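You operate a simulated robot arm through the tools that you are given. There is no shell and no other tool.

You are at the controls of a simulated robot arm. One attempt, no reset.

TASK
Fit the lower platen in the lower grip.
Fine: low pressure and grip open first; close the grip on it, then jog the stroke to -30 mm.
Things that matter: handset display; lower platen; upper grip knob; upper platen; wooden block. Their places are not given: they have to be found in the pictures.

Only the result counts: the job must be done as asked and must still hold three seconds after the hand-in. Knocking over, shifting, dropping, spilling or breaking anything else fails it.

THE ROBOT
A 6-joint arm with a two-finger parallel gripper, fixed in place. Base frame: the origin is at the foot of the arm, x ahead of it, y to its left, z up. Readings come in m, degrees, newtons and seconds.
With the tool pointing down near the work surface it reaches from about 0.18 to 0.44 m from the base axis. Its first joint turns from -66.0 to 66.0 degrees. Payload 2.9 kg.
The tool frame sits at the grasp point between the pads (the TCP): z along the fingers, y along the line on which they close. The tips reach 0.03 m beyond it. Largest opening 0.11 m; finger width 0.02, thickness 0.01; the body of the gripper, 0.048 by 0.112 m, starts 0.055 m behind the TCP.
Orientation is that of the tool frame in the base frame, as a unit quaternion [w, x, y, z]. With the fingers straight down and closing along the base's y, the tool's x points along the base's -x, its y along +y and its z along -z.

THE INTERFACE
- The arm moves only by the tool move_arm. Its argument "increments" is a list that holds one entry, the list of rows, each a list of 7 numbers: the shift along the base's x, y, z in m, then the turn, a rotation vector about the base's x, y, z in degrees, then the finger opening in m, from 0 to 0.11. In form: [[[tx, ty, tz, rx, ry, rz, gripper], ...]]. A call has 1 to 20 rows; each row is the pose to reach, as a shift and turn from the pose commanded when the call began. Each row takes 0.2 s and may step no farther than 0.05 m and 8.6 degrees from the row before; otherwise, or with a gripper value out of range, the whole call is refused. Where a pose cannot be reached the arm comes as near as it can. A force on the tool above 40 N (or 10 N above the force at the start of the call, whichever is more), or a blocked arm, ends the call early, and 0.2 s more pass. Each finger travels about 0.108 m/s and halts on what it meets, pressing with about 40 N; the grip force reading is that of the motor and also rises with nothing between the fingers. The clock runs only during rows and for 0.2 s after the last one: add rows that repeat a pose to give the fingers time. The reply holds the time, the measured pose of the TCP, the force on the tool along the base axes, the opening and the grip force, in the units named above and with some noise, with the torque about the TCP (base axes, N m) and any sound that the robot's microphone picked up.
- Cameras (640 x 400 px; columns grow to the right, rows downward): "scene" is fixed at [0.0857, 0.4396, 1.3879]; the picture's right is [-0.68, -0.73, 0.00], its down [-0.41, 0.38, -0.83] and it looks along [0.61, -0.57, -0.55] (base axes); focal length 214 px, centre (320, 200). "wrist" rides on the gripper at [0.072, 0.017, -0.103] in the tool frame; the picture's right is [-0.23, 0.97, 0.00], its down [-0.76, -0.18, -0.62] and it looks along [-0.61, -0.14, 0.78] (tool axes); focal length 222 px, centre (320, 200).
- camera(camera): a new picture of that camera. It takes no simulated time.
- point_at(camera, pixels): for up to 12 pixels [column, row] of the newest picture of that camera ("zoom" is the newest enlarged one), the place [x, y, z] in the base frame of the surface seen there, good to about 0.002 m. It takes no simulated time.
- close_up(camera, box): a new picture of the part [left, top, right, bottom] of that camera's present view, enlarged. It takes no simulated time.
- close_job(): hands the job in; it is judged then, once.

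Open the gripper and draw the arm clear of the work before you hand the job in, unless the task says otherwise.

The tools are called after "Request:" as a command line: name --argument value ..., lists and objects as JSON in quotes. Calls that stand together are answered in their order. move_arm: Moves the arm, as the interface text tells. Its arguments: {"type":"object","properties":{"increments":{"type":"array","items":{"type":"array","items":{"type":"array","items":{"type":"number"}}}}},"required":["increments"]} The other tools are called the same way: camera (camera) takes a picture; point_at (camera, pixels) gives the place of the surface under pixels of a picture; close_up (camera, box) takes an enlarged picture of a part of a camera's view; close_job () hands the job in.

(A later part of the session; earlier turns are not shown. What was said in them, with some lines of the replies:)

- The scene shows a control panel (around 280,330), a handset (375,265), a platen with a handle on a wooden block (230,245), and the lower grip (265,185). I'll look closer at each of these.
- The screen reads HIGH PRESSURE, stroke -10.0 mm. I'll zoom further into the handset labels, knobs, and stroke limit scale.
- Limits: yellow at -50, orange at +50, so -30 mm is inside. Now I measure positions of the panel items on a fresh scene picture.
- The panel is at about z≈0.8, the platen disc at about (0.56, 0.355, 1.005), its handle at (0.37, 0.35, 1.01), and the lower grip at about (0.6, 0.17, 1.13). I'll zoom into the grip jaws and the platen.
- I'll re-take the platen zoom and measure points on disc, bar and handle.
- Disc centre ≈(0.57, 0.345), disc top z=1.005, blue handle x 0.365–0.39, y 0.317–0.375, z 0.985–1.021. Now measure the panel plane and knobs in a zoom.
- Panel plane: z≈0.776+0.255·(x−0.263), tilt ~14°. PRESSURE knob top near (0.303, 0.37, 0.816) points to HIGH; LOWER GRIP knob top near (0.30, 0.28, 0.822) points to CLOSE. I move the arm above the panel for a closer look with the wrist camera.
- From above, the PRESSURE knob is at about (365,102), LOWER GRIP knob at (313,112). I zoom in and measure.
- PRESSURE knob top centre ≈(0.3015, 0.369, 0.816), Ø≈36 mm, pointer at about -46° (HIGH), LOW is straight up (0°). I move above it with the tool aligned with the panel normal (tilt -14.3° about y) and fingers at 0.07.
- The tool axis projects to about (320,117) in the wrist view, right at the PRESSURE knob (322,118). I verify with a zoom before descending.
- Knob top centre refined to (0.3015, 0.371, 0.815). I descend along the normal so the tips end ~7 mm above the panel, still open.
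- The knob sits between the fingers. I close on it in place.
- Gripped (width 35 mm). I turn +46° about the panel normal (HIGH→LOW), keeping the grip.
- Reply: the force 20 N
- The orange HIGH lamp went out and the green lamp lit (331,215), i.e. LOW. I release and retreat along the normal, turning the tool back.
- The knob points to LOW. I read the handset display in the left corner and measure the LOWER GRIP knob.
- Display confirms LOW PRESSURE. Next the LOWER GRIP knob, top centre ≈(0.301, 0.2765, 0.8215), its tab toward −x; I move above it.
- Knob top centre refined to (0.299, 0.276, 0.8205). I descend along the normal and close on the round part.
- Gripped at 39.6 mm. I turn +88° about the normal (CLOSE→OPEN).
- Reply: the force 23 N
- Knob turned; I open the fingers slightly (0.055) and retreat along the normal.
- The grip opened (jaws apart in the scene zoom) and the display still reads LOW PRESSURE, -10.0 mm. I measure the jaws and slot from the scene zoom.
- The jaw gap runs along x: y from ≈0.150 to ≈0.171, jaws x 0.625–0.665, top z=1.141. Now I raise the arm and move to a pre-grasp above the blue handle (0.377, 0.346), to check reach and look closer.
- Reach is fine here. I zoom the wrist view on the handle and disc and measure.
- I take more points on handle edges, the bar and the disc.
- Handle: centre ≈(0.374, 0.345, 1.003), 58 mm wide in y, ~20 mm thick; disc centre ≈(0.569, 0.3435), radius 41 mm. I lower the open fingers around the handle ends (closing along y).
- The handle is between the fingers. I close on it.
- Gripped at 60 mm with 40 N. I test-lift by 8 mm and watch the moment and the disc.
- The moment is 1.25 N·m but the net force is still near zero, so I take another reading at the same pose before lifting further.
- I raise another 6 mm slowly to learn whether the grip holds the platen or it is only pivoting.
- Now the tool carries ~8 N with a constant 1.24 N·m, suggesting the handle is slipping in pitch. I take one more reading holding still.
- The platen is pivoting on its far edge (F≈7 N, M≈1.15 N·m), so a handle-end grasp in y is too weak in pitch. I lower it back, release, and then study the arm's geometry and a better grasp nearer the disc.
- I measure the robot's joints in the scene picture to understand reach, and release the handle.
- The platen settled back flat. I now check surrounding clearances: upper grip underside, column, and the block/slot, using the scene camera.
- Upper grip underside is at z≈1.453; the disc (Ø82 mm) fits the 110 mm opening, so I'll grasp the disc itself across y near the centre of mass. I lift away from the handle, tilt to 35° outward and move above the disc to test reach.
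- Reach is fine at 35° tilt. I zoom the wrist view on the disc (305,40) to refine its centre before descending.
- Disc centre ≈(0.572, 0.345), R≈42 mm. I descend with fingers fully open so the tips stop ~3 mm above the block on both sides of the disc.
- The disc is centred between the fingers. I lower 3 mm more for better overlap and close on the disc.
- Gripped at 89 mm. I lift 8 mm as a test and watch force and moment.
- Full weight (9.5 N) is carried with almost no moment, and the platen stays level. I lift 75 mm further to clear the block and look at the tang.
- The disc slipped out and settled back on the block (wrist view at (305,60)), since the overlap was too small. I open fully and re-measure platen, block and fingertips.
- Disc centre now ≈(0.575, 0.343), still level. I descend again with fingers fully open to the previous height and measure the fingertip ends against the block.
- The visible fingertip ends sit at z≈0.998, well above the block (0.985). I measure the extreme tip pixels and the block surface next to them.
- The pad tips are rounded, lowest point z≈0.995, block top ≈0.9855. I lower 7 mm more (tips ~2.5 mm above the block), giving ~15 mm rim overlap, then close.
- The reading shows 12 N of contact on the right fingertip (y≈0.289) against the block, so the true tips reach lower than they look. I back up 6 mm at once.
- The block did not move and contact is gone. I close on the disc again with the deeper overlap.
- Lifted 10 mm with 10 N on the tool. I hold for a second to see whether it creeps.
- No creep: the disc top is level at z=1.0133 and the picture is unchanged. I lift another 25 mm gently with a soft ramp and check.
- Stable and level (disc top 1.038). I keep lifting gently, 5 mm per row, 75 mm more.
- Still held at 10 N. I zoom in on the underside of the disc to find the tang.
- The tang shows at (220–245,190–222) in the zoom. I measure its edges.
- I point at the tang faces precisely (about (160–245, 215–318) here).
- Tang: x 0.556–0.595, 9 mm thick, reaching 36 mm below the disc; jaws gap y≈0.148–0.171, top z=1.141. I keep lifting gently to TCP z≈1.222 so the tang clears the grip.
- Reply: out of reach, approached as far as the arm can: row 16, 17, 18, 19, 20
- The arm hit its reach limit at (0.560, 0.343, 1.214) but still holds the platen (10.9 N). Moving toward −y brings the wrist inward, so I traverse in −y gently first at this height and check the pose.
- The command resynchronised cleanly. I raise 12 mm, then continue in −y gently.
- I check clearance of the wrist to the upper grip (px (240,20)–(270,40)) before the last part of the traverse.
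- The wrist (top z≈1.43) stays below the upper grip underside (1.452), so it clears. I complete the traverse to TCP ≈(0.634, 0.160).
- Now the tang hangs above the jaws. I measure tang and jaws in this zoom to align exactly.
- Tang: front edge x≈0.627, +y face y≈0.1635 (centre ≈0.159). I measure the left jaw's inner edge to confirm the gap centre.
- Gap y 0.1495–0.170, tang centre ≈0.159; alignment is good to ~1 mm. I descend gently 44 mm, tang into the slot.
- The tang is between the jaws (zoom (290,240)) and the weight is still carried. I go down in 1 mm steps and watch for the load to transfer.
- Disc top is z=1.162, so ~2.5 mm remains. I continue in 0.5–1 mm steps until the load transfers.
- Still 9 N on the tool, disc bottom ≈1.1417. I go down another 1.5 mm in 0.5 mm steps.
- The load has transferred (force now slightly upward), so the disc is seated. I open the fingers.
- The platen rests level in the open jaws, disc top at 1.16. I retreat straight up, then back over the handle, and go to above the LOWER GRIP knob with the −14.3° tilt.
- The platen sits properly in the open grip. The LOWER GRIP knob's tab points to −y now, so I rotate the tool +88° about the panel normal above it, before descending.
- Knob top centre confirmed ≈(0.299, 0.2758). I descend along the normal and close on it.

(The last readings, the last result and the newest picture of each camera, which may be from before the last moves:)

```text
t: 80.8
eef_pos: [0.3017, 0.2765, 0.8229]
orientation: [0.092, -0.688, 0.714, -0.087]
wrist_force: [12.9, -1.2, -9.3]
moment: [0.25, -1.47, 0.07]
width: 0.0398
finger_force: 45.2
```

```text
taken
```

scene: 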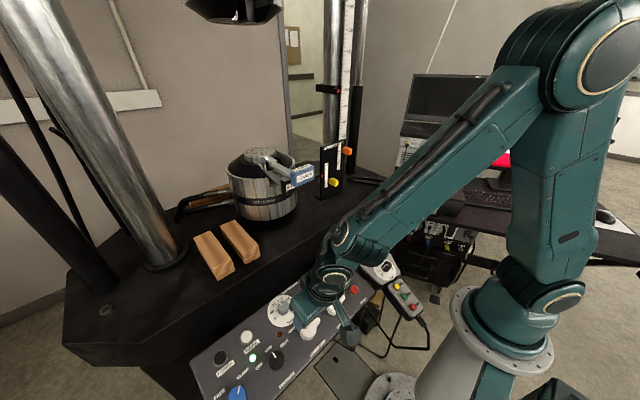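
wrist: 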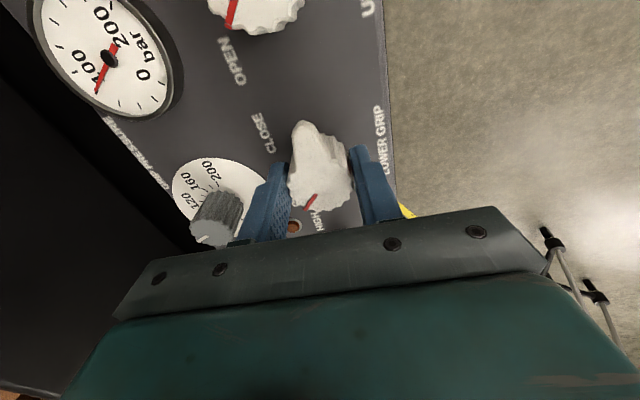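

Gripped with a small +x pull, so I add a 2 mm x-correction and turn −88° (OPEN→CLOSE).

Request:
move_arm --increments '[[[0.001, 0, 0.0003, 1.98, 0, -7.75, 0.025], [0.002, 0, 0.0005, 3.95, 0, -15.5, 0.025], [0.002, 0, 0.0005, 5.93, 0, -23.26, 0.025], [0.002, 0, 0.0005, 7.9, 0, -31.0, 0.025], [0.002, 0, 0.0005, 9.88, 0, -38.76, 0.025], [0.002, 0, 0.0005, 11.86, 0, -46.5, 0.025], [0.002, 0, 0.0005, 13.83, 0, -54.26, 0.025], [0.002, 0, 0.0005, 15.8, 0, -62.0, 0.025], [0.002, 0, 0.0005, 17.8, 0, -69.77, 0.025], [0.002, 0, 0.0005, 19.76, 0, -77.5, 0.025], [0.002, 0, 0.0005, 21.74, 0, -85.27, 0.025], [0.002, 0, 0.0005, 22.2, 0, -87.2, 0.025], [0.002, 0, 0.0005, 22.2, 0, -87.2, 0.025]]]'

Request:
camera --camera "wrist"

Request:
close_up --camera "scene" --box '[220, 125, 320, 210]'

```text
t: 83.6
eef_pos: [0.3003, 0.2775, 0.8241]
orientation: [0.121, 0.018, 0.992, 0.005]
wrist_force: [-5.6, 21.9, -28.1]
moment: [-0.7, -0.38, -0.11]
width: 0.0398
finger_force: 44.9
```

```text
taken
```

wrist: 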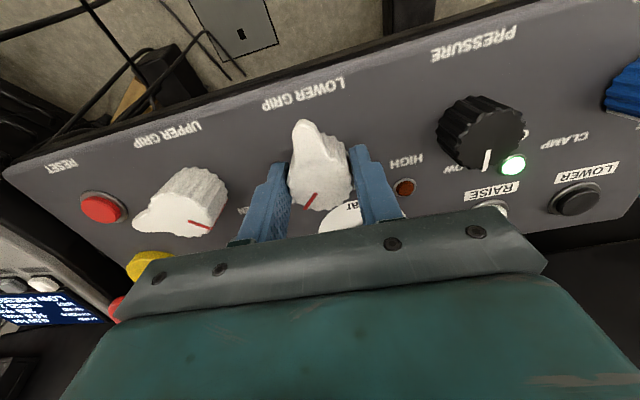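

```text
4.71 times, centred on (270, 168) of scene
```

zoom: 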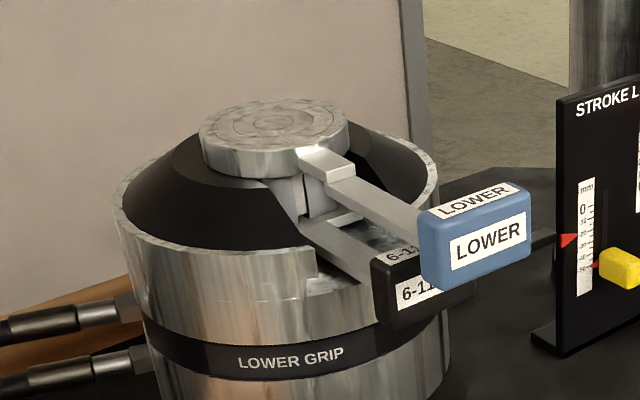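

The jaws have closed on the tang. I release the knob and retreat along the normal, then check the knob and display.

Request:
move_arm --increments '[[[0, 0, 0, 0, 0, 0, 0.055], [0, 0, 0, 0, 0, 0, 0.07], [-0.0074, 0, 0.0291, 0, 0, 0, 0.07], [-0.0148, 0, 0.0581, 0, 0, 0, 0.07], [-0.0255, 0, 0.1, 0, 0, 0, 0.07], [-0.0255, 0, 0.1, 0, 0, 0, 0.07]]]'

Request:
camera --camera "wrist"

Request:
close_up --camera "wrist" --box '[230, 60, 390, 160]'

Request:
close_up --camera "wrist" --box '[0, 150, 170, 260]'

Request:
close_up --camera "scene" --box '[230, 125, 310, 190]'

```text
t: 85.0
eef_pos: [0.2751, 0.2739, 0.9232]
orientation: [0.125, 0.018, 0.992, 0.002]
wrist_force: [0.4, -0.5, 0.0]
moment: [0.0, 0.0, 0.0]
width: 0.0699
finger_force: 0.1
```

```text
taken
```

wrist: 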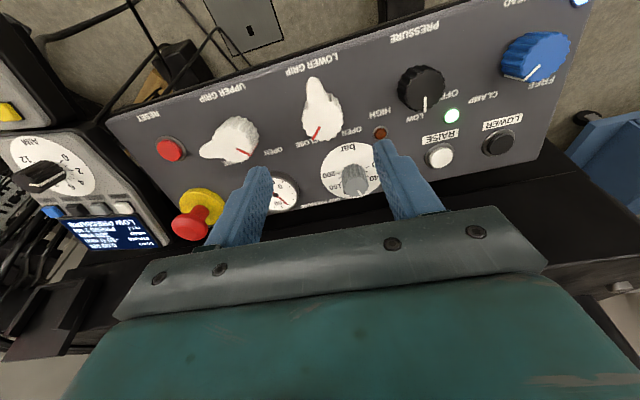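

```text
4.00 times, centred on (310, 110) of wrist
```

zoom: 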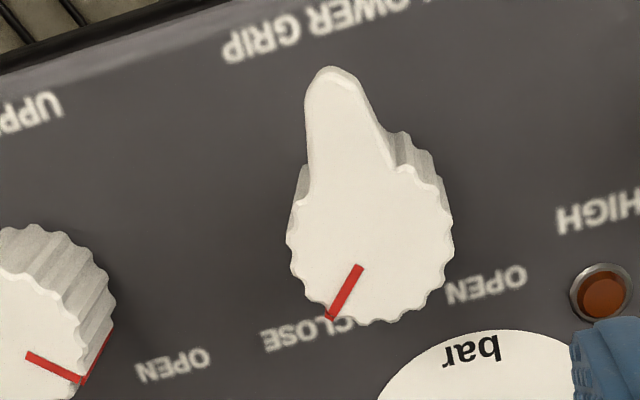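

```text
3.64 times, centred on (85, 205) of wrist
```

zoom: 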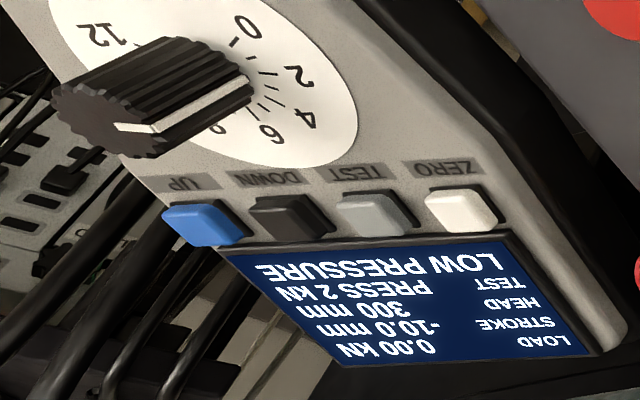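

```text
6.15 times, centred on (270, 158) of scene
```

zoom: 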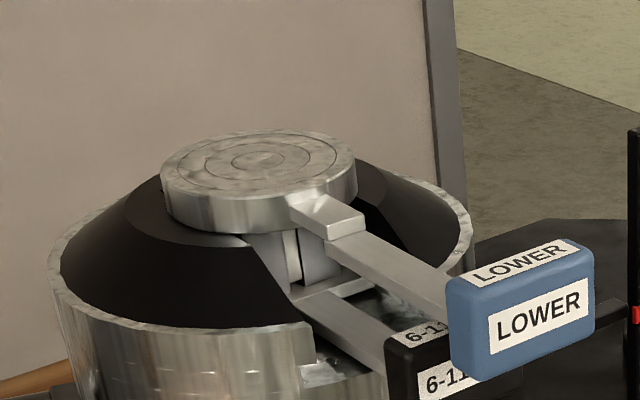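

Grip is closed on the tang; stroke reads -10.0 mm. Next I move over to the handset to look closely at the DOWN button.

Request:
move_arm --increments '[[[-0.005, 0, 0.045, -0.24, 0, 0.97, 0.06], [-0.015, -0.03, 0.08, -0.48, 0, 1.94, 0.04], [-0.025, -0.075, 0.095, -0.48, 0, 1.94, 0.02], [-0.035, -0.12, 0.097, -0.48, 0, 1.94, 0.02], [-0.045, -0.165, 0.097, -0.48, 0, 1.94, 0.02], [-0.05, -0.21, 0.097, -0.48, 0, 1.94, 0.02], [-0.055, -0.255, 0.097, -0.48, 0, 1.94, 0.02], [-0.055, -0.294, 0.097, -0.48, 0, 1.94, 0.02], [-0.055, -0.294, 0.097, -0.48, 0, 1.94, 0.02]]]'

Request:
camera --camera "wrist"

Request:
camera --camera "scene"

```text
t: 87.0
eef_pos: [0.2371, -0.0216, 1.0368]
orientation: [0.125, 0.0, 0.992, 0.001]
wrist_force: [0.4, 0.0, -0.2]
moment: [0.0, 0.0, -0.02]
width: 0.0201
finger_force: 0.0
out of reach, approached as far as the arm can: row 6, 7, 8, 9
```

```text
taken
```

wrist: 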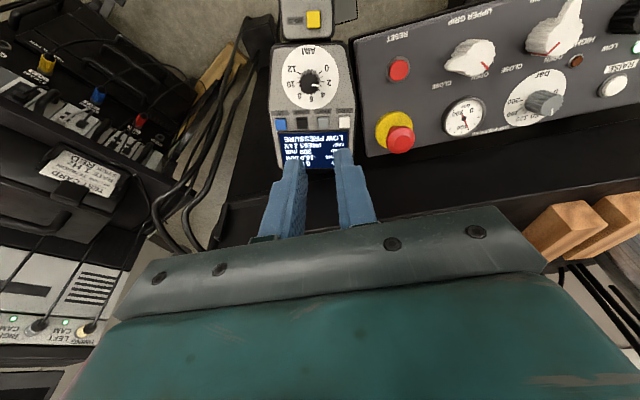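

```text
taken
```

scene: 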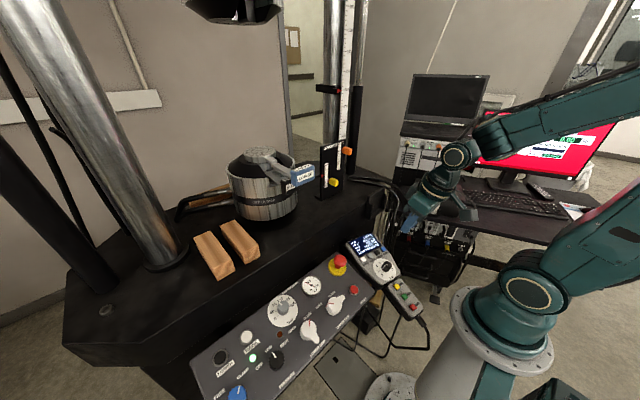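

Good view of the handset. I zoom on the buttons (row at y≈122 px) and measure them.

Request:
close_up --camera "wrist" --box '[265, 95, 365, 165]'

Request:
point_at --camera "zoom" --pixels '[[103, 185], [237, 178], [372, 172], [505, 165], [170, 185], [300, 180], [103, 210], [237, 205], [237, 150], [80, 140], [220, 145], [237, 165]]'

```text
5.71 times, centred on (315, 130) of wrist
```

zoom: 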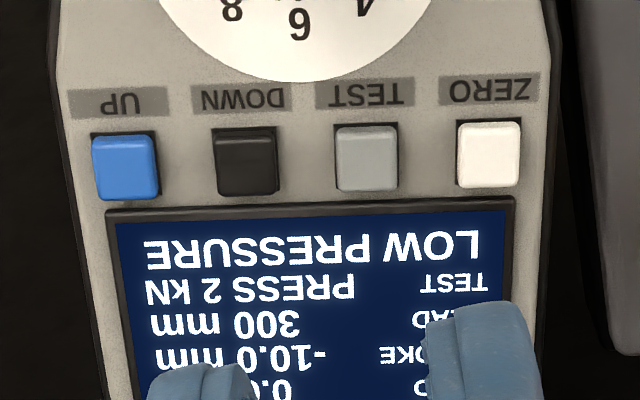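

```text
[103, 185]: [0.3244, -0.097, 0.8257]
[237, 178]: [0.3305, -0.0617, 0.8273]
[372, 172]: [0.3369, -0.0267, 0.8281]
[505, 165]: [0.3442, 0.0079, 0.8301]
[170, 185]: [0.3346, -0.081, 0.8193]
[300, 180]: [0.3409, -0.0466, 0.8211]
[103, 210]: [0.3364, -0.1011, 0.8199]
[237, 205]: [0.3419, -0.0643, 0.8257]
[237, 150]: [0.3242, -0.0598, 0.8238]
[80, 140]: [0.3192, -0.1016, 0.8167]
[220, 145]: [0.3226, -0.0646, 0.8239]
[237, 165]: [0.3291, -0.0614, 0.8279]
```

DOWN button top centre ≈(0.330, -0.059, 0.8278), 16 mm wide, pitch 35 mm, so a closed gripper can press it alone. I move to a hover 30 mm above it with the fingers closed.

Request:
move_arm --increments '[[[0.0157, -0.0075, -0.0302, 0, 0, 0, 0.01], [0.0314, -0.015, -0.0603, 0, 0, 0, 0.0], [0.0472, -0.0224, -0.0905, 0, 0, 0, 0.0], [0.0629, -0.0299, -0.1206, 0, 0, 0, 0.0], [0.0786, -0.0374, -0.1508, 0, 0, 0, 0.0], [0.0786, -0.0374, -0.1508, 0, 0, 0, 0.0]]]'

Request:
camera --camera "wrist"

Request:
close_up --camera "wrist" --box '[240, 80, 400, 200]'

Request:
close_up --camera "scene" --box '[320, 215, 440, 315]'

```text
t: 88.4
eef_pos: [0.3174, -0.0591, 0.8851]
orientation: [0.125, 0.0, 0.992, 0.0]
wrist_force: [-0.2, 0.4, 0.5]
moment: [-0.02, -0.01, 0.04]
width: 0.0002
finger_force: 37.5
out of reach, approached as far as the arm can: row 1, 2
```

```text
taken
```

wrist: 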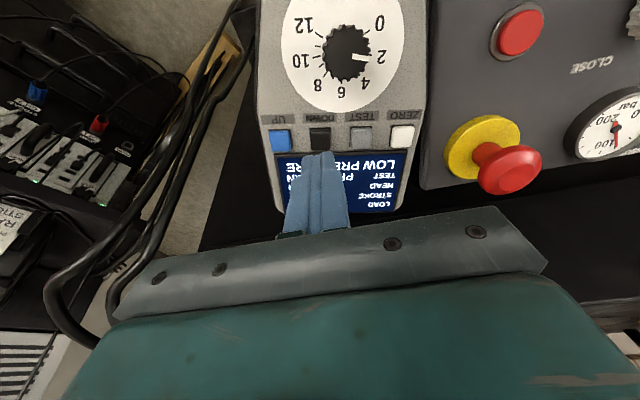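

```text
3.33 times, centred on (320, 140) of wrist
```

zoom: 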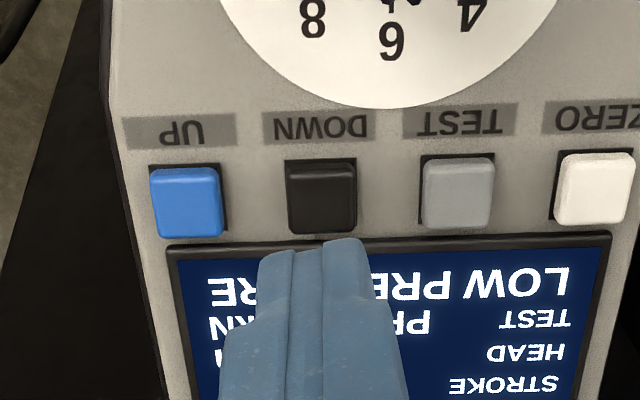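

```text
4.00 times, centred on (380, 265) of scene
```

zoom: 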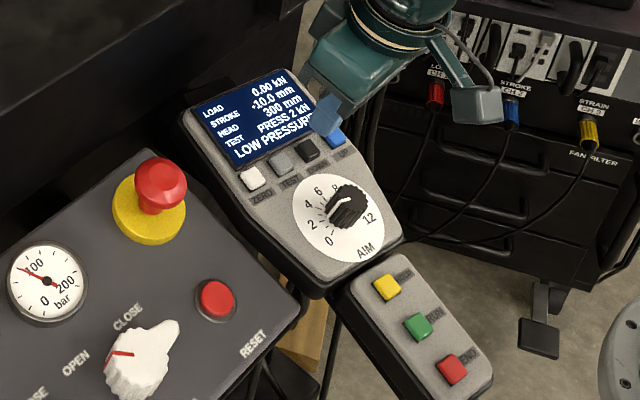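

Hovering; the stroke can be read from the scene zoom. I re-measure the DOWN button to fine-tune alignment.

Request:
close_up --camera "wrist" --box '[285, 110, 355, 165]'

Request:
point_at --camera "zoom" --pixels '[[320, 180], [260, 180], [380, 180], [320, 150], [320, 240], [320, 210], [270, 140], [370, 250], [320, 130], [220, 220], [450, 200]]'

```text
7.27 times, centred on (320, 138) of wrist
```

zoom: 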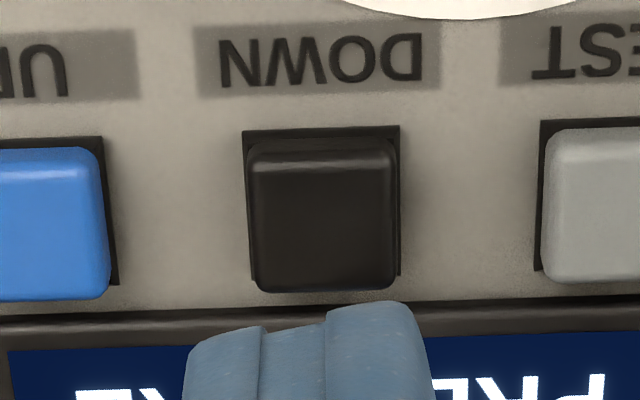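

```text
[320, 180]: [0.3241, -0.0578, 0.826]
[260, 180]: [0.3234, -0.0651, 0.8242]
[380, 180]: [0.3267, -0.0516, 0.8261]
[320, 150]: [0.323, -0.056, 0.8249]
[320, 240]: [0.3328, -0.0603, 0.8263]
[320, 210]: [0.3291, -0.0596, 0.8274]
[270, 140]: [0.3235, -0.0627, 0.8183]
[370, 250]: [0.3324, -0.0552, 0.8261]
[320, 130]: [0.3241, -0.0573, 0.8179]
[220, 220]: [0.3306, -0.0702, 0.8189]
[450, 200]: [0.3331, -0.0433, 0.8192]
```

Centre confirmed (0.3305, -0.0597, 0.827). I make a short first press to learn the jog speed: touch, press ~2 mm, then back off.

Request:
move_arm --increments '[[[0.0055, -0.0005, -0.026, 0, 0, 0, 0.0], [0.0058, -0.0005, -0.0285, 0, 0, 0, 0.0], [0.006, -0.0005, -0.0305, 0, 0, 0, 0.0], [0.0055, -0.0005, -0.025, 0, 0, 0, 0.0]]]'

Request:
close_up --camera "scene" --box '[340, 225, 400, 275]'

Request:
camera --camera "wrist"

```text
t: 89.4
eef_pos: [0.3208, -0.0594, 0.861]
orientation: [0.125, -0.001, 0.992, 0.0]
wrist_force: [0.0, 0.1, -0.1]
moment: [0.02, -0.02, -0.02]
width: 0.0
finger_force: 37.7
```

```text
8.00 times, centred on (370, 250) of scene
```

zoom: 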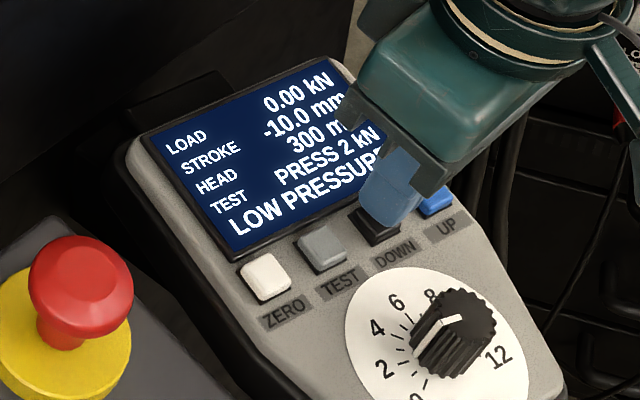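

```text
taken
```

wrist: 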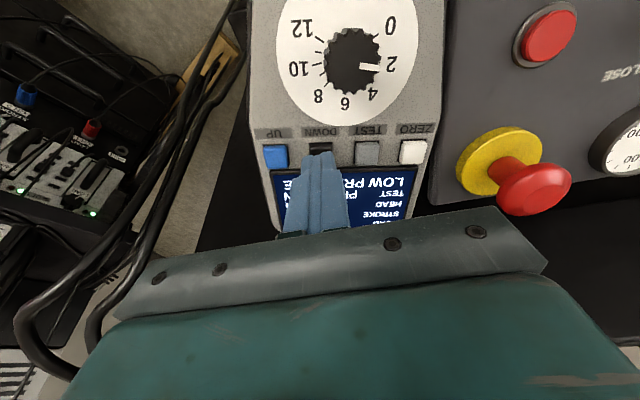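

Stroke unchanged, so not deep enough. I press a bit deeper and stop there; the clock halts between calls, so I can read force and display while pressed.

Request:
move_arm --increments '[[[0.0005, 0, -0.004, 0, 0, 0, 0.0], [0.001, 0, -0.006, 0, 0, 0, 0.0], [0.0012, 0, -0.0075, 0, 0, 0, 0.0]]]'

Request:
close_up --camera "scene" --box '[340, 225, 400, 275]'

```text
t: 90.2
eef_pos: [0.3241, -0.0593, 0.8536]
orientation: [0.125, 0.0, 0.992, 0.0]
wrist_force: [0.2, 0.4, 2.7]
moment: [0.06, -0.07, -0.05]
width: 0.0002
finger_force: 38.1
heard: click
```

```text
8.00 times, centred on (370, 250) of scene
```

zoom: 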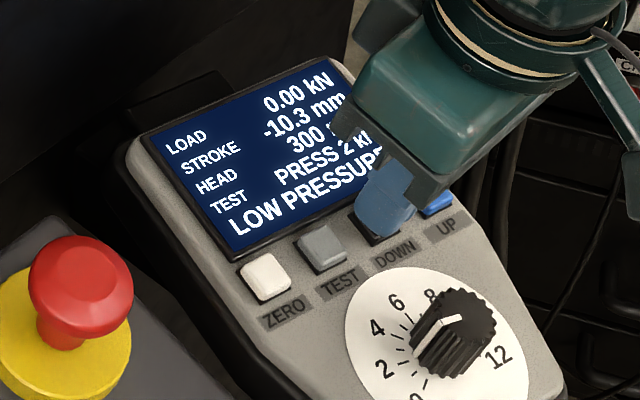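

Click heard and the stroke reads -10.3: DOWN goes the right way. I hold for a second and read again.

Request:
move_arm --increments '[[[0, 0, 0, 0, 0, 0, 0.0], [0, 0, 0, 0, 0, 0, 0.0], [0, 0, 0, 0, 0, 0, 0.0], [0, 0, 0, 0, 0, 0, 0.0]]]'

Request:
close_up --camera "scene" --box '[340, 225, 400, 275]'

```text
t: 91.2
eef_pos: [0.3233, -0.0598, 0.8535]
orientation: [0.124, -0.001, 0.992, 0.001]
wrist_force: [-0.6, 0.6, 1.8]
moment: [0.01, 0.0, -0.01]
width: 0.0001
finger_force: 37.7
```

```text
8.00 times, centred on (370, 250) of scene
```

zoom: 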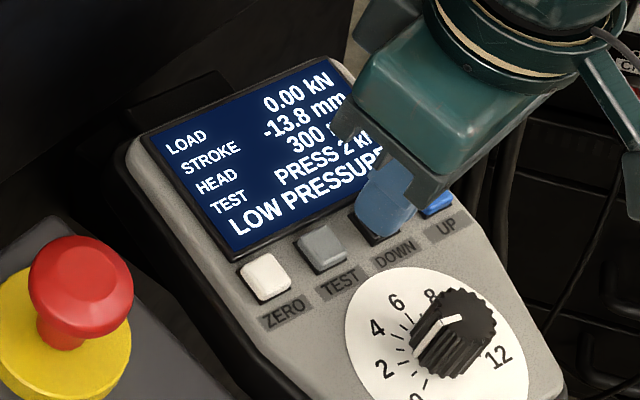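

3.5 mm in 1.0 s. I hold 3 s more (expected about -24.3) and check.

Request:
move_arm --increments '[[[0, 0, 0, 0, 0, 0, 0.0], [0, 0, 0, 0, 0, 0, 0.0], [0, 0, 0, 0, 0, 0, 0.0], [0, 0, 0, 0, 0, 0, 0.0], [0, 0, 0, 0, 0, 0, 0.0], [0, 0, 0, 0, 0, 0, 0.0], [0, 0, 0, 0, 0, 0, 0.0], [0, 0, 0, 0, 0, 0, 0.0], [0, 0, 0, 0, 0, 0, 0.0], [0, 0, 0, 0, 0, 0, 0.0], [0, 0, 0, 0, 0, 0, 0.0], [0, 0, 0, 0, 0, 0, 0.0], [0, 0, 0, 0, 0, 0, 0.0], [0, 0, 0, 0, 0, 0, 0.0]]]'

Request:
close_up --camera "scene" --box '[340, 225, 400, 275]'

Request:
close_up --camera "scene" --box '[220, 125, 350, 220]'

```text
t: 94.2
eef_pos: [0.3239, -0.0578, 0.8527]
orientation: [0.125, -0.001, 0.992, 0.0]
wrist_force: [-1.5, -0.7, 0.8]
moment: [-0.01, 0.0, 0.01]
width: 0.0002
finger_force: 37.9
```

```text
8.00 times, centred on (370, 250) of scene
```

zoom: 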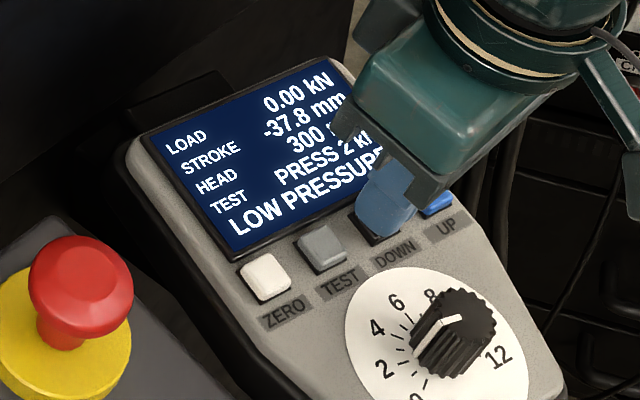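

```text
4.21 times, centred on (285, 172) of scene
```

zoom: 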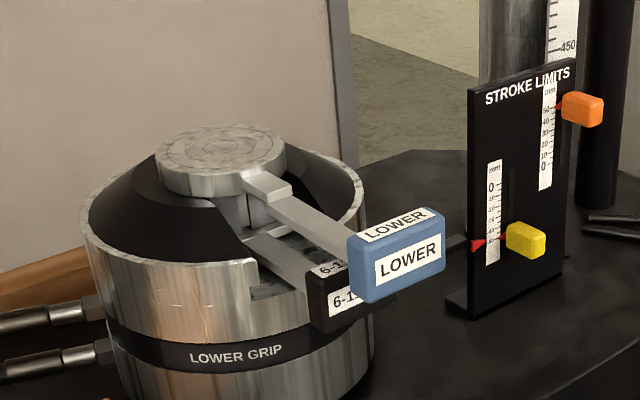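

The jog accelerates and it overshot to -37.8 mm. I release immediately, then will come back with UP.

Request:
move_arm --increments '[[[-0.004, 0, 0.015, 0, 0, 0, 0.0], [-0.0078, 0, 0.03, 0, 0, 0, 0.0], [-0.0078, 0, 0.03, 0, 0, 0, 0.0]]]'

Request:
close_up --camera "scene" --box '[340, 225, 400, 275]'

Request:
camera --camera "wrist"

Request:
close_up --camera "wrist" --box '[250, 110, 340, 165]'

Request:
point_at --camera "zoom" --pixels '[[180, 210], [130, 210], [230, 210], [180, 240], [180, 180], [470, 200], [190, 220], [160, 200]]'

```text
t: 95.0
eef_pos: [0.3149, -0.059, 0.8841]
orientation: [0.124, 0.001, 0.992, 0.0]
wrist_force: [0.9, -0.5, -0.3]
moment: [-0.01, 0.01, 0.02]
width: 0.0001
finger_force: 37.5
```

```text
8.00 times, centred on (370, 250) of scene
```

zoom: 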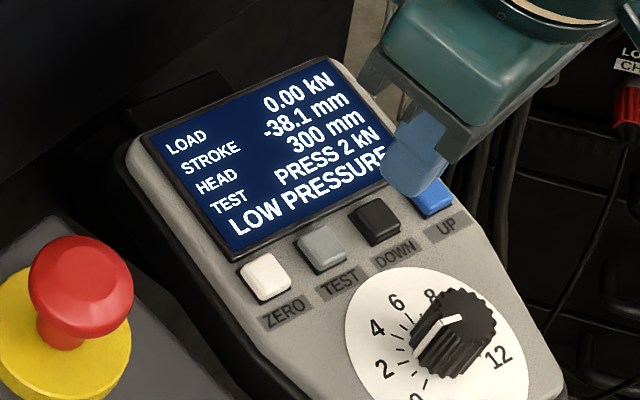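

```text
taken
```

wrist: 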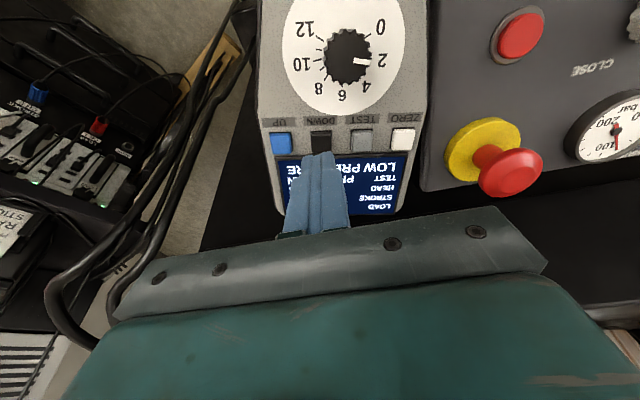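

```text
7.11 times, centred on (295, 138) of wrist
```

zoom: 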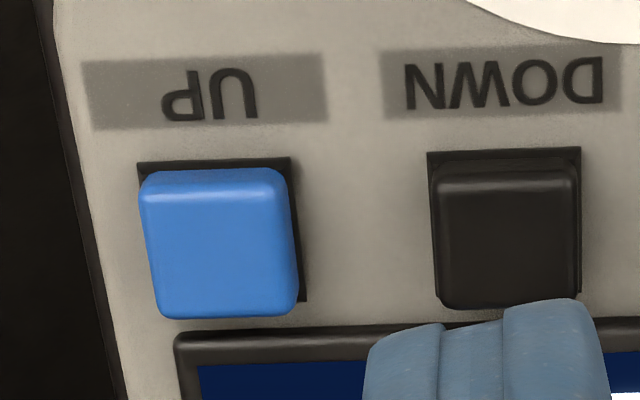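

```text
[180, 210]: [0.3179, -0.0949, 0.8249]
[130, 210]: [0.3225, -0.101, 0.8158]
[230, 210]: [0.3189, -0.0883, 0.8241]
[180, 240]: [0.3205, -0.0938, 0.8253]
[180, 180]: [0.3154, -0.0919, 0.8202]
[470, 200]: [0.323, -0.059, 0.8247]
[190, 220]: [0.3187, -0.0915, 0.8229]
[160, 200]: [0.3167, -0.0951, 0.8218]
```

Stopped at -38.1 mm. UP's centre is ≈(0.323, -0.0925, 0.8257); I move over it and approach to just above the surface.

Request:
move_arm --increments '[[[-0.0035, -0.017, 0, 0, 0, 0, 0.0], [-0.007, -0.0335, 0, 0, 0, 0, 0.0], [-0.003, -0.0335, -0.015, 0, 0, 0, 0.0], [0, -0.0335, -0.024, 0, 0, 0, 0.0], [0, -0.0335, -0.024, 0, 0, 0, 0.0]]]'

Request:
close_up --camera "scene" --box '[340, 225, 400, 275]'

Request:
close_up --camera "wrist" --box '[250, 110, 400, 200]'

```text
t: 96.2
eef_pos: [0.3151, -0.0928, 0.8587]
orientation: [0.123, -0.001, 0.992, 0.0]
wrist_force: [0.0, 0.0, -0.2]
moment: [0.01, -0.03, 0.01]
width: 0.0
finger_force: 38.1
```

```text
8.00 times, centred on (370, 250) of scene
```

zoom: 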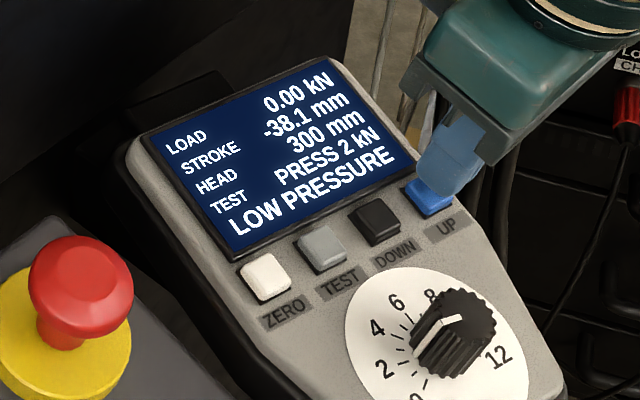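

```text
4.27 times, centred on (325, 155) of wrist
```

zoom: 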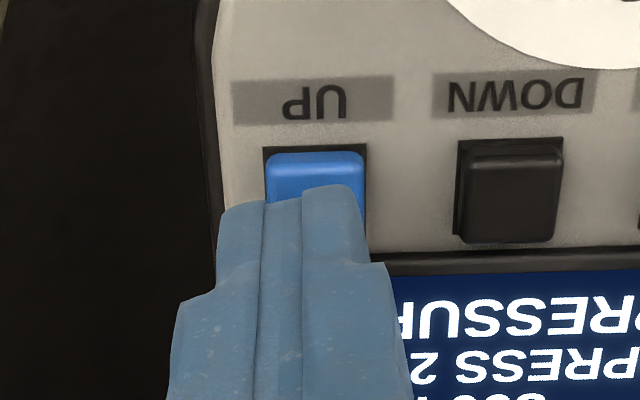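

The tips are over UP (slightly off by ~3 mm in −y). I correct and press until it clicks.

Request:
move_arm --increments '[[[0.0005, 0.003, -0.003, 0, 0, 0, 0.0], [0.001, 0.003, -0.005, 0, 0, 0, 0.0], [0.0014, 0.003, -0.007, 0, 0, 0, 0.0]]]'

Request:
close_up --camera "scene" --box '[340, 225, 400, 275]'

```text
t: 97.0
eef_pos: [0.3173, -0.0889, 0.8528]
orientation: [0.124, 0.0, 0.992, 0.001]
wrist_force: [-0.4, 0.1, 0.7]
moment: [0.01, 0.01, 0.0]
width: 0.0002
finger_force: 37.4
```

```text
8.00 times, centred on (370, 250) of scene
```

zoom: 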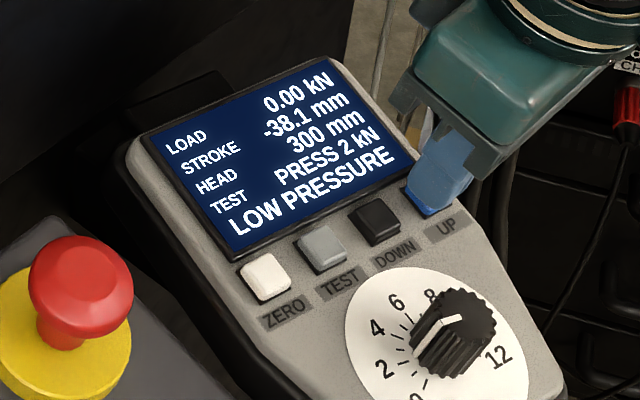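

Not clicked yet (0.7 N, still -38.1). I press 1.5 mm deeper.

Request:
move_arm --increments '[[[0.0003, 0, -0.0015, 0, 0, 0, 0.0]]]'

Request:
close_up --camera "scene" --box '[340, 225, 400, 275]'

```text
t: 97.4
eef_pos: [0.317, -0.0907, 0.8519]
orientation: [0.125, -0.001, 0.992, 0.001]
wrist_force: [-1.4, -0.7, 2.0]
moment: [-0.01, -0.02, -0.02]
width: 0.0
finger_force: 37.0
heard: click
```

```text
8.00 times, centred on (370, 250) of scene
```

zoom: 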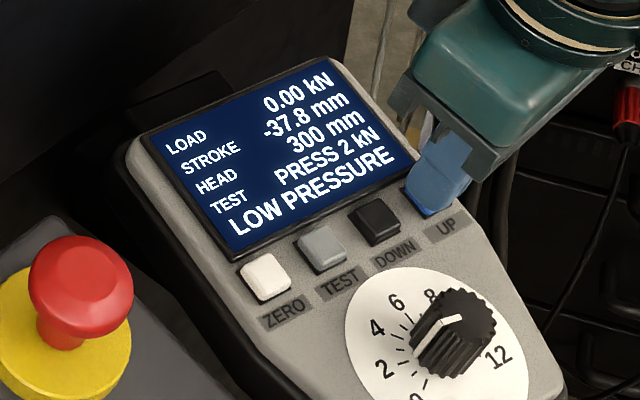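

Clicked: -37.8 and rising. I hold 1.0 s more, as the profile is slow at first then 8 mm/s.

Request:
move_arm --increments '[[[0, 0, 0, 0, 0, 0, 0.0], [0, 0, 0, 0, 0, 0, 0.0], [0, 0, 0, 0, 0, 0, 0.0], [0, 0, 0, 0, 0, 0, 0.0]]]'

Request:
close_up --camera "scene" --box '[340, 225, 400, 275]'

```text
t: 98.4
eef_pos: [0.3168, -0.0896, 0.8518]
orientation: [0.124, 0.0, 0.992, 0.0]
wrist_force: [-0.3, -0.6, 2.1]
moment: [-0.04, -0.03, -0.05]
width: 0.0
finger_force: 38.1
```

```text
8.00 times, centred on (370, 250) of scene
```

zoom: 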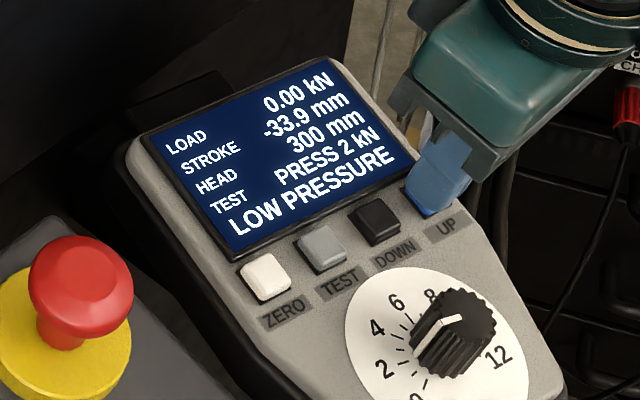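

-33.9 and now in fast mode. I release by lifting 4 mm, so the next press starts slow again.

Request:
move_arm --increments '[[[-0.001, 0, 0.004, 0, 0, 0, 0.0]]]'

Request:
close_up --camera "scene" --box '[340, 225, 400, 275]'

```text
t: 98.8
eef_pos: [0.3163, -0.0895, 0.8559]
orientation: [0.125, 0.0, 0.992, 0.0]
wrist_force: [0.7, 0.1, 0.4]
moment: [0.0, 0.01, -0.03]
width: 0.0
finger_force: 37.8
```

```text
8.00 times, centred on (370, 250) of scene
```

zoom: 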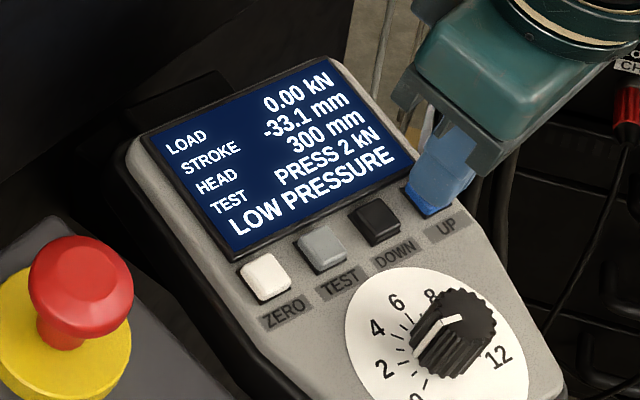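

-33.1 mm. I press again: push in, hold briefly, and read.

Request:
move_arm --increments '[[[0.001, 0, -0.004, 0, 0, 0, 0.0], [0.001, 0, -0.004, 0, 0, 0, 0.0], [0.001, 0, -0.004, 0, 0, 0, 0.0]]]'

Request:
close_up --camera "scene" --box '[340, 225, 400, 275]'

```text
t: 99.6
eef_pos: [0.3176, -0.0887, 0.8513]
orientation: [0.124, 0.0, 0.992, 0.0]
wrist_force: [-1.4, -0.2, 1.8]
moment: [-0.02, -0.03, 0.0]
width: 0.0
finger_force: 37.6
heard: click
```

```text
8.00 times, centred on (370, 250) of scene
```

zoom: 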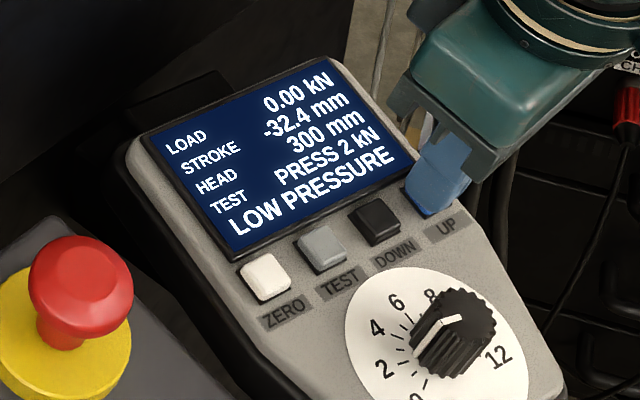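

-32.4 mm; the slow phase is ~1.2 mm/s for ~0.8 s. I release and press again in the same short pattern.

Request:
move_arm --increments '[[[-0.001, 0, 0.004, 0, 0, 0, 0.0], [0, 0, 0, 0, 0, 0, 0.0], [0, 0, 0, 0, 0, 0, 0.0], [0, 0, 0, 0, 0, 0, 0.0], [-0.001, 0, 0.004, 0, 0, 0, 0.0]]]'

Request:
close_up --camera "scene" --box '[340, 225, 400, 275]'

```text
t: 100.8
eef_pos: [0.3166, -0.0891, 0.8556]
orientation: [0.124, 0.0, 0.992, 0.001]
wrist_force: [0.3, -0.2, 0.3]
moment: [-0.04, 0.0, 0.0]
width: 0.0
finger_force: 37.0
heard: click
```

```text
8.00 times, centred on (370, 250) of scene
```

zoom: 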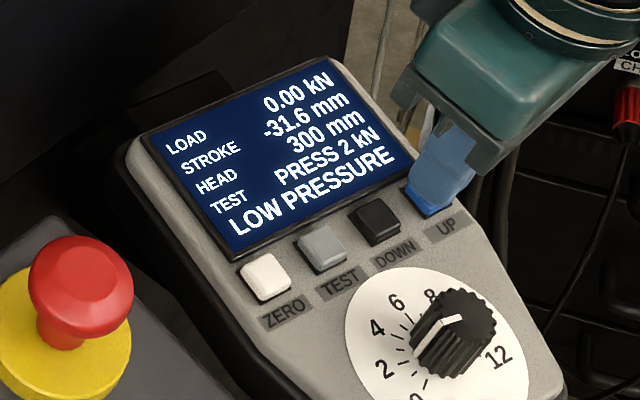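

-31.6 mm released. I repeat one press cycle (in, hold, hold, out) to measure its step.

Request:
move_arm --increments '[[[0.001, 0, -0.004, 0, 0, 0, 0.0], [0.001, 0, -0.004, 0, 0, 0, 0.0], [0.001, 0, -0.004, 0, 0, 0, 0.0], [0, 0, 0, 0, 0, 0, 0.0]]]'

Request:
close_up --camera "scene" --box '[340, 225, 400, 275]'

```text
t: 101.8
eef_pos: [0.3156, -0.0896, 0.855]
orientation: [0.124, 0.0, 0.992, 0.001]
wrist_force: [-0.7, -0.7, -0.1]
moment: [-0.01, 0.04, 0.02]
width: 0.0
finger_force: 37.7
heard: click
```

```text
8.00 times, centred on (370, 250) of scene
```

zoom: 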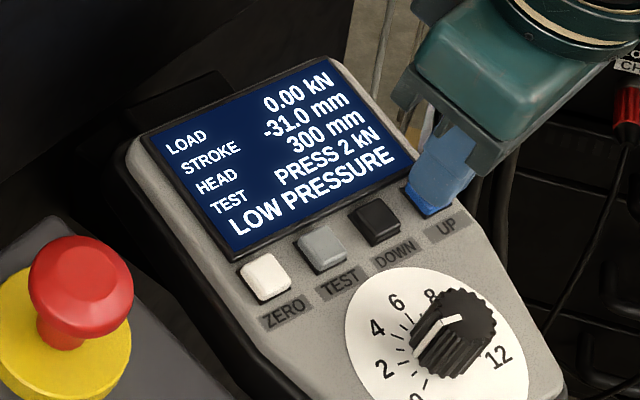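

Each cycle gives +0.6 mm; now -31.0. I repeat the same cycle once.

Request:
move_arm --increments '[[[0.001, 0, -0.004, 0, 0, 0, 0.0], [0.001, 0, -0.004, 0, 0, 0, 0.0], [0.001, 0, -0.004, 0, 0, 0, 0.0], [0, 0, 0, 0, 0, 0, 0.0]]]'

Request:
close_up --camera "scene" --box '[340, 225, 400, 275]'

```text
t: 102.8
eef_pos: [0.3162, -0.0894, 0.8566]
orientation: [0.125, -0.001, 0.992, 0.001]
wrist_force: [-0.4, 0.0, 0.2]
moment: [-0.02, 0.01, 0.02]
width: 0.0
finger_force: 37.8
heard: click
```

```text
8.00 times, centred on (370, 250) of scene
```

zoom: 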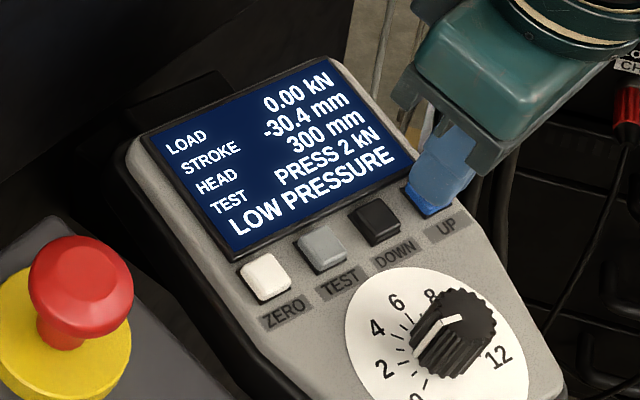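

-30.4 mm. A cycle with one hold row less should give about +0.4 mm.

Request:
move_arm --increments '[[[0.001, 0, -0.004, 0, 0, 0, 0.0], [0.001, 0, -0.004, 0, 0, 0, 0.0], [0, 0, 0, 0, 0, 0, 0.0]]]'

Request:
close_up --camera "scene" --box '[340, 225, 400, 275]'

```text
t: 103.6
eef_pos: [0.3159, -0.0881, 0.8544]
orientation: [0.124, 0.0, 0.992, 0.0]
wrist_force: [-0.5, 0.5, 0.2]
moment: [-0.03, 0.03, -0.02]
width: 0.0002
finger_force: 38.0
heard: click
```

```text
8.00 times, centred on (370, 250) of scene
```

zoom: 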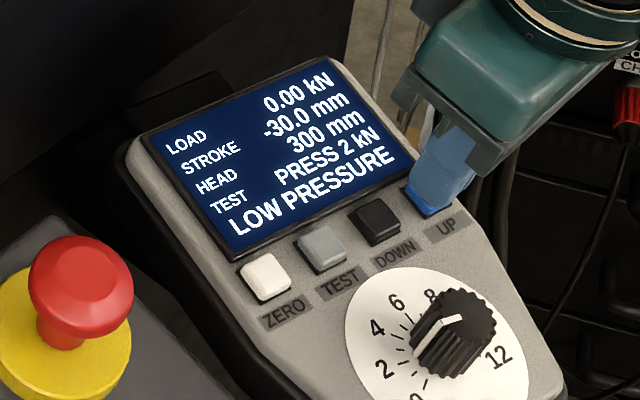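

The display reads -30.0 mm. I retreat straight up, open the gripper once clear, and return towards the start position.

Request:
move_arm --increments '[[[-0.0075, 0, 0.03, 0, 0, 0, 0.0], [-0.0125, 0, 0.07, 0, 0, 0, 0.0], [-0.0125, 0.01, 0.115, 0, 0, 0, 0.02], [-0.0125, 0.02, 0.16, 0, 2, 0, 0.05], [-0.008, 0.03, 0.205, 0, 5, 0, 0.08], [-0.004, 0.045, 0.25, 0, 8, 0, 0.1], [0, 0.06, 0.295, 0, 11, 0, 0.11], [0, 0.075, 0.34, 0, 14.3, 0, 0.11], [0, 0.085, 0.38, 0, 14.3, 0, 0.11], [0, 0.085, 0.38, 0, 14.3, 0, 0.11]]]'

Request:
camera --camera "scene"

Request:
close_up --camera "scene" --box '[340, 225, 400, 275]'

Request:
close_up --camera "scene" --box '[180, 240, 380, 400]'

Request:
close_up --camera "scene" --box '[180, 130, 360, 300]'

Request:
camera --camera "wrist"

```text
t: 105.8
eef_pos: [0.316, -0.0054, 1.2352]
orientation: [0.0, 0.0, 1.0, 0.0]
wrist_force: [0.4, 0.2, -0.1]
moment: [-0.01, 0.03, 0.02]
width: 0.1102
finger_force: 0.0
```

```text
taken
```

scene: 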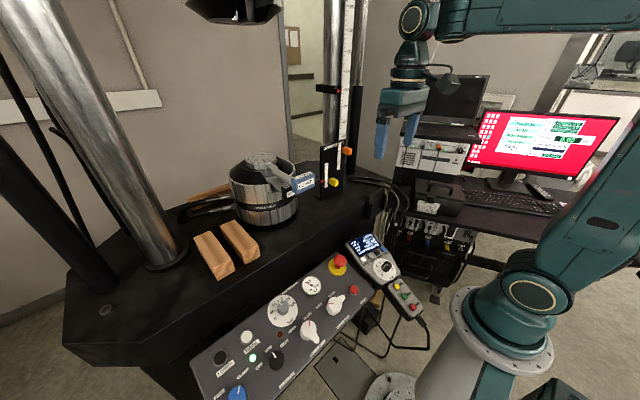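

```text
8.00 times, centred on (370, 250) of scene
```

zoom: 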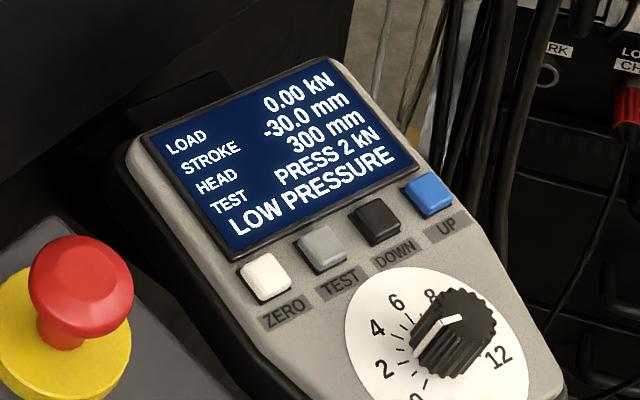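

```text
2.50 times, centred on (280, 320) of scene
```

zoom: 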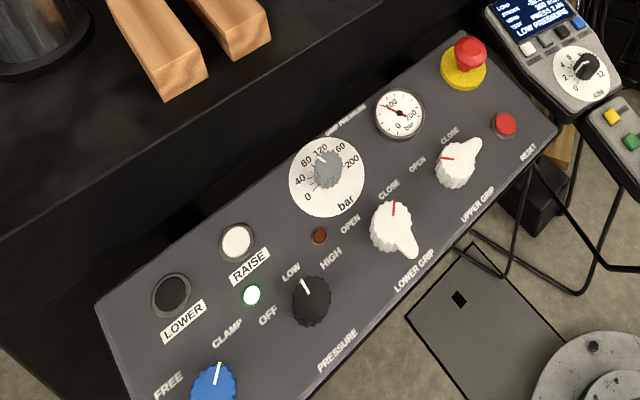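

```text
2.35 times, centred on (270, 215) of scene
```

zoom: 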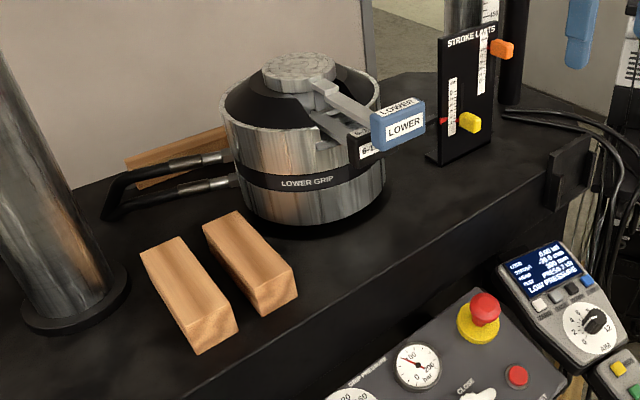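

```text
taken
```

wrist: 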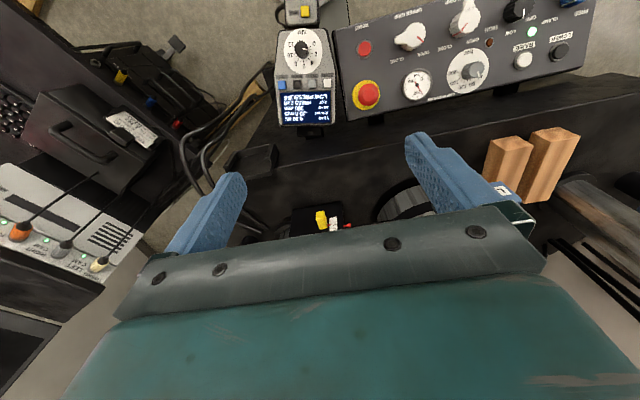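

Everything looks right: -30.0 mm, LOW PRESSURE, LOWER GRIP at CLOSE, block in place. I check the monitor and the seating once more before handing in.

Request:
close_up --camera "scene" --box '[460, 100, 620, 180]'

Request:
close_up --camera "scene" --box '[220, 140, 325, 225]'

Request:
point_at --camera "zoom" --pixels '[[250, 110], [200, 115], [300, 95], [440, 195], [500, 170], [380, 165], [300, 175], [240, 150]]'

Request:
close_up --camera "scene" --box '[180, 190, 290, 300]'

```text
4.00 times, centred on (540, 140) of scene
```

zoom: 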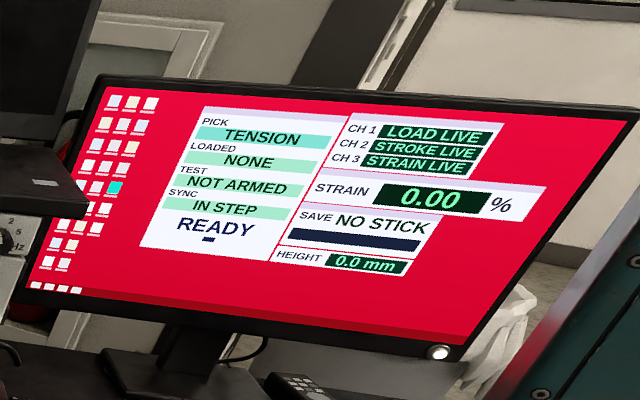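

```text
4.71 times, centred on (272, 182) of scene
```

zoom: 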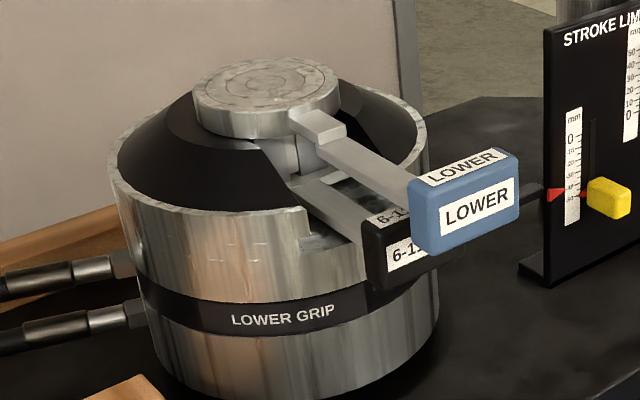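

```text
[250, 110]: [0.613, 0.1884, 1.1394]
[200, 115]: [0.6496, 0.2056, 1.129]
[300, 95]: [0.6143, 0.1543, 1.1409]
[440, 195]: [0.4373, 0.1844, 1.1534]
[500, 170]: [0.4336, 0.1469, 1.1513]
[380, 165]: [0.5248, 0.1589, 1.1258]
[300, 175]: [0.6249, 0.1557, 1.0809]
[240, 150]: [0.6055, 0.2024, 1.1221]
```

```text
3.64 times, centred on (235, 245) of scene
```

zoom: 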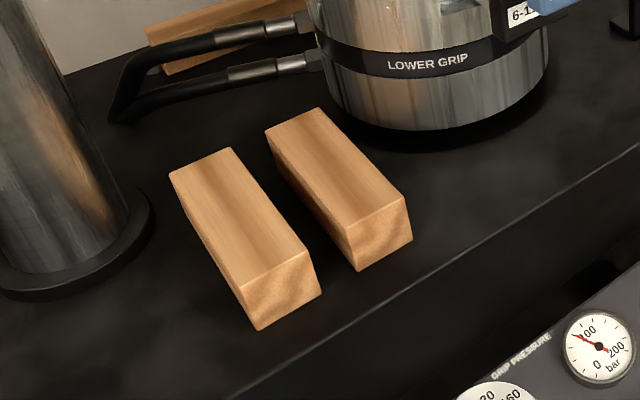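

The platen is clamped level, the block is unmoved, the display holds -30.0 mm in LOW PRESSURE, and the arm is clear with the gripper open. I hand the job in.

Request:
close_job

```text
The job is handed in.
```

The lower platen is fitted and clamped in the lower grip, and the handset reads -30.0 mm stroke at LOW PRESSURE. I've handed the job in; no verdict has come back yet.

- **Order of work:** I set the pressure to LOW and opened the lower grip. I then seated the platen with its tang between the jaws, closed the grip on it and jogged the stroke.
- **Slip while lifting:** The platen slipped from the gripper on the second lifting attempt and dropped back into its slot on the wooden block. I re-gripped it deeper and carried it over slowly; it sat level once in the grip.
- **Contact with the block:** During the re-grip a fingertip pressed on the wooden block with about 12 N. I backed off at once, and the block looked unmoved in the pictures afterwards.
- **Jog overshoot:** The jog sped up and ran to -38.1 mm, inside the -50 mm limit. I brought it back to -30.0 mm with short presses of UP.
- **Other items:** The upper grip knob was not touched and still points to OPEN. I never saw the upper platen in any picture, so I can't confirm its state directly.

The arm is clear of the work with the gripper open.
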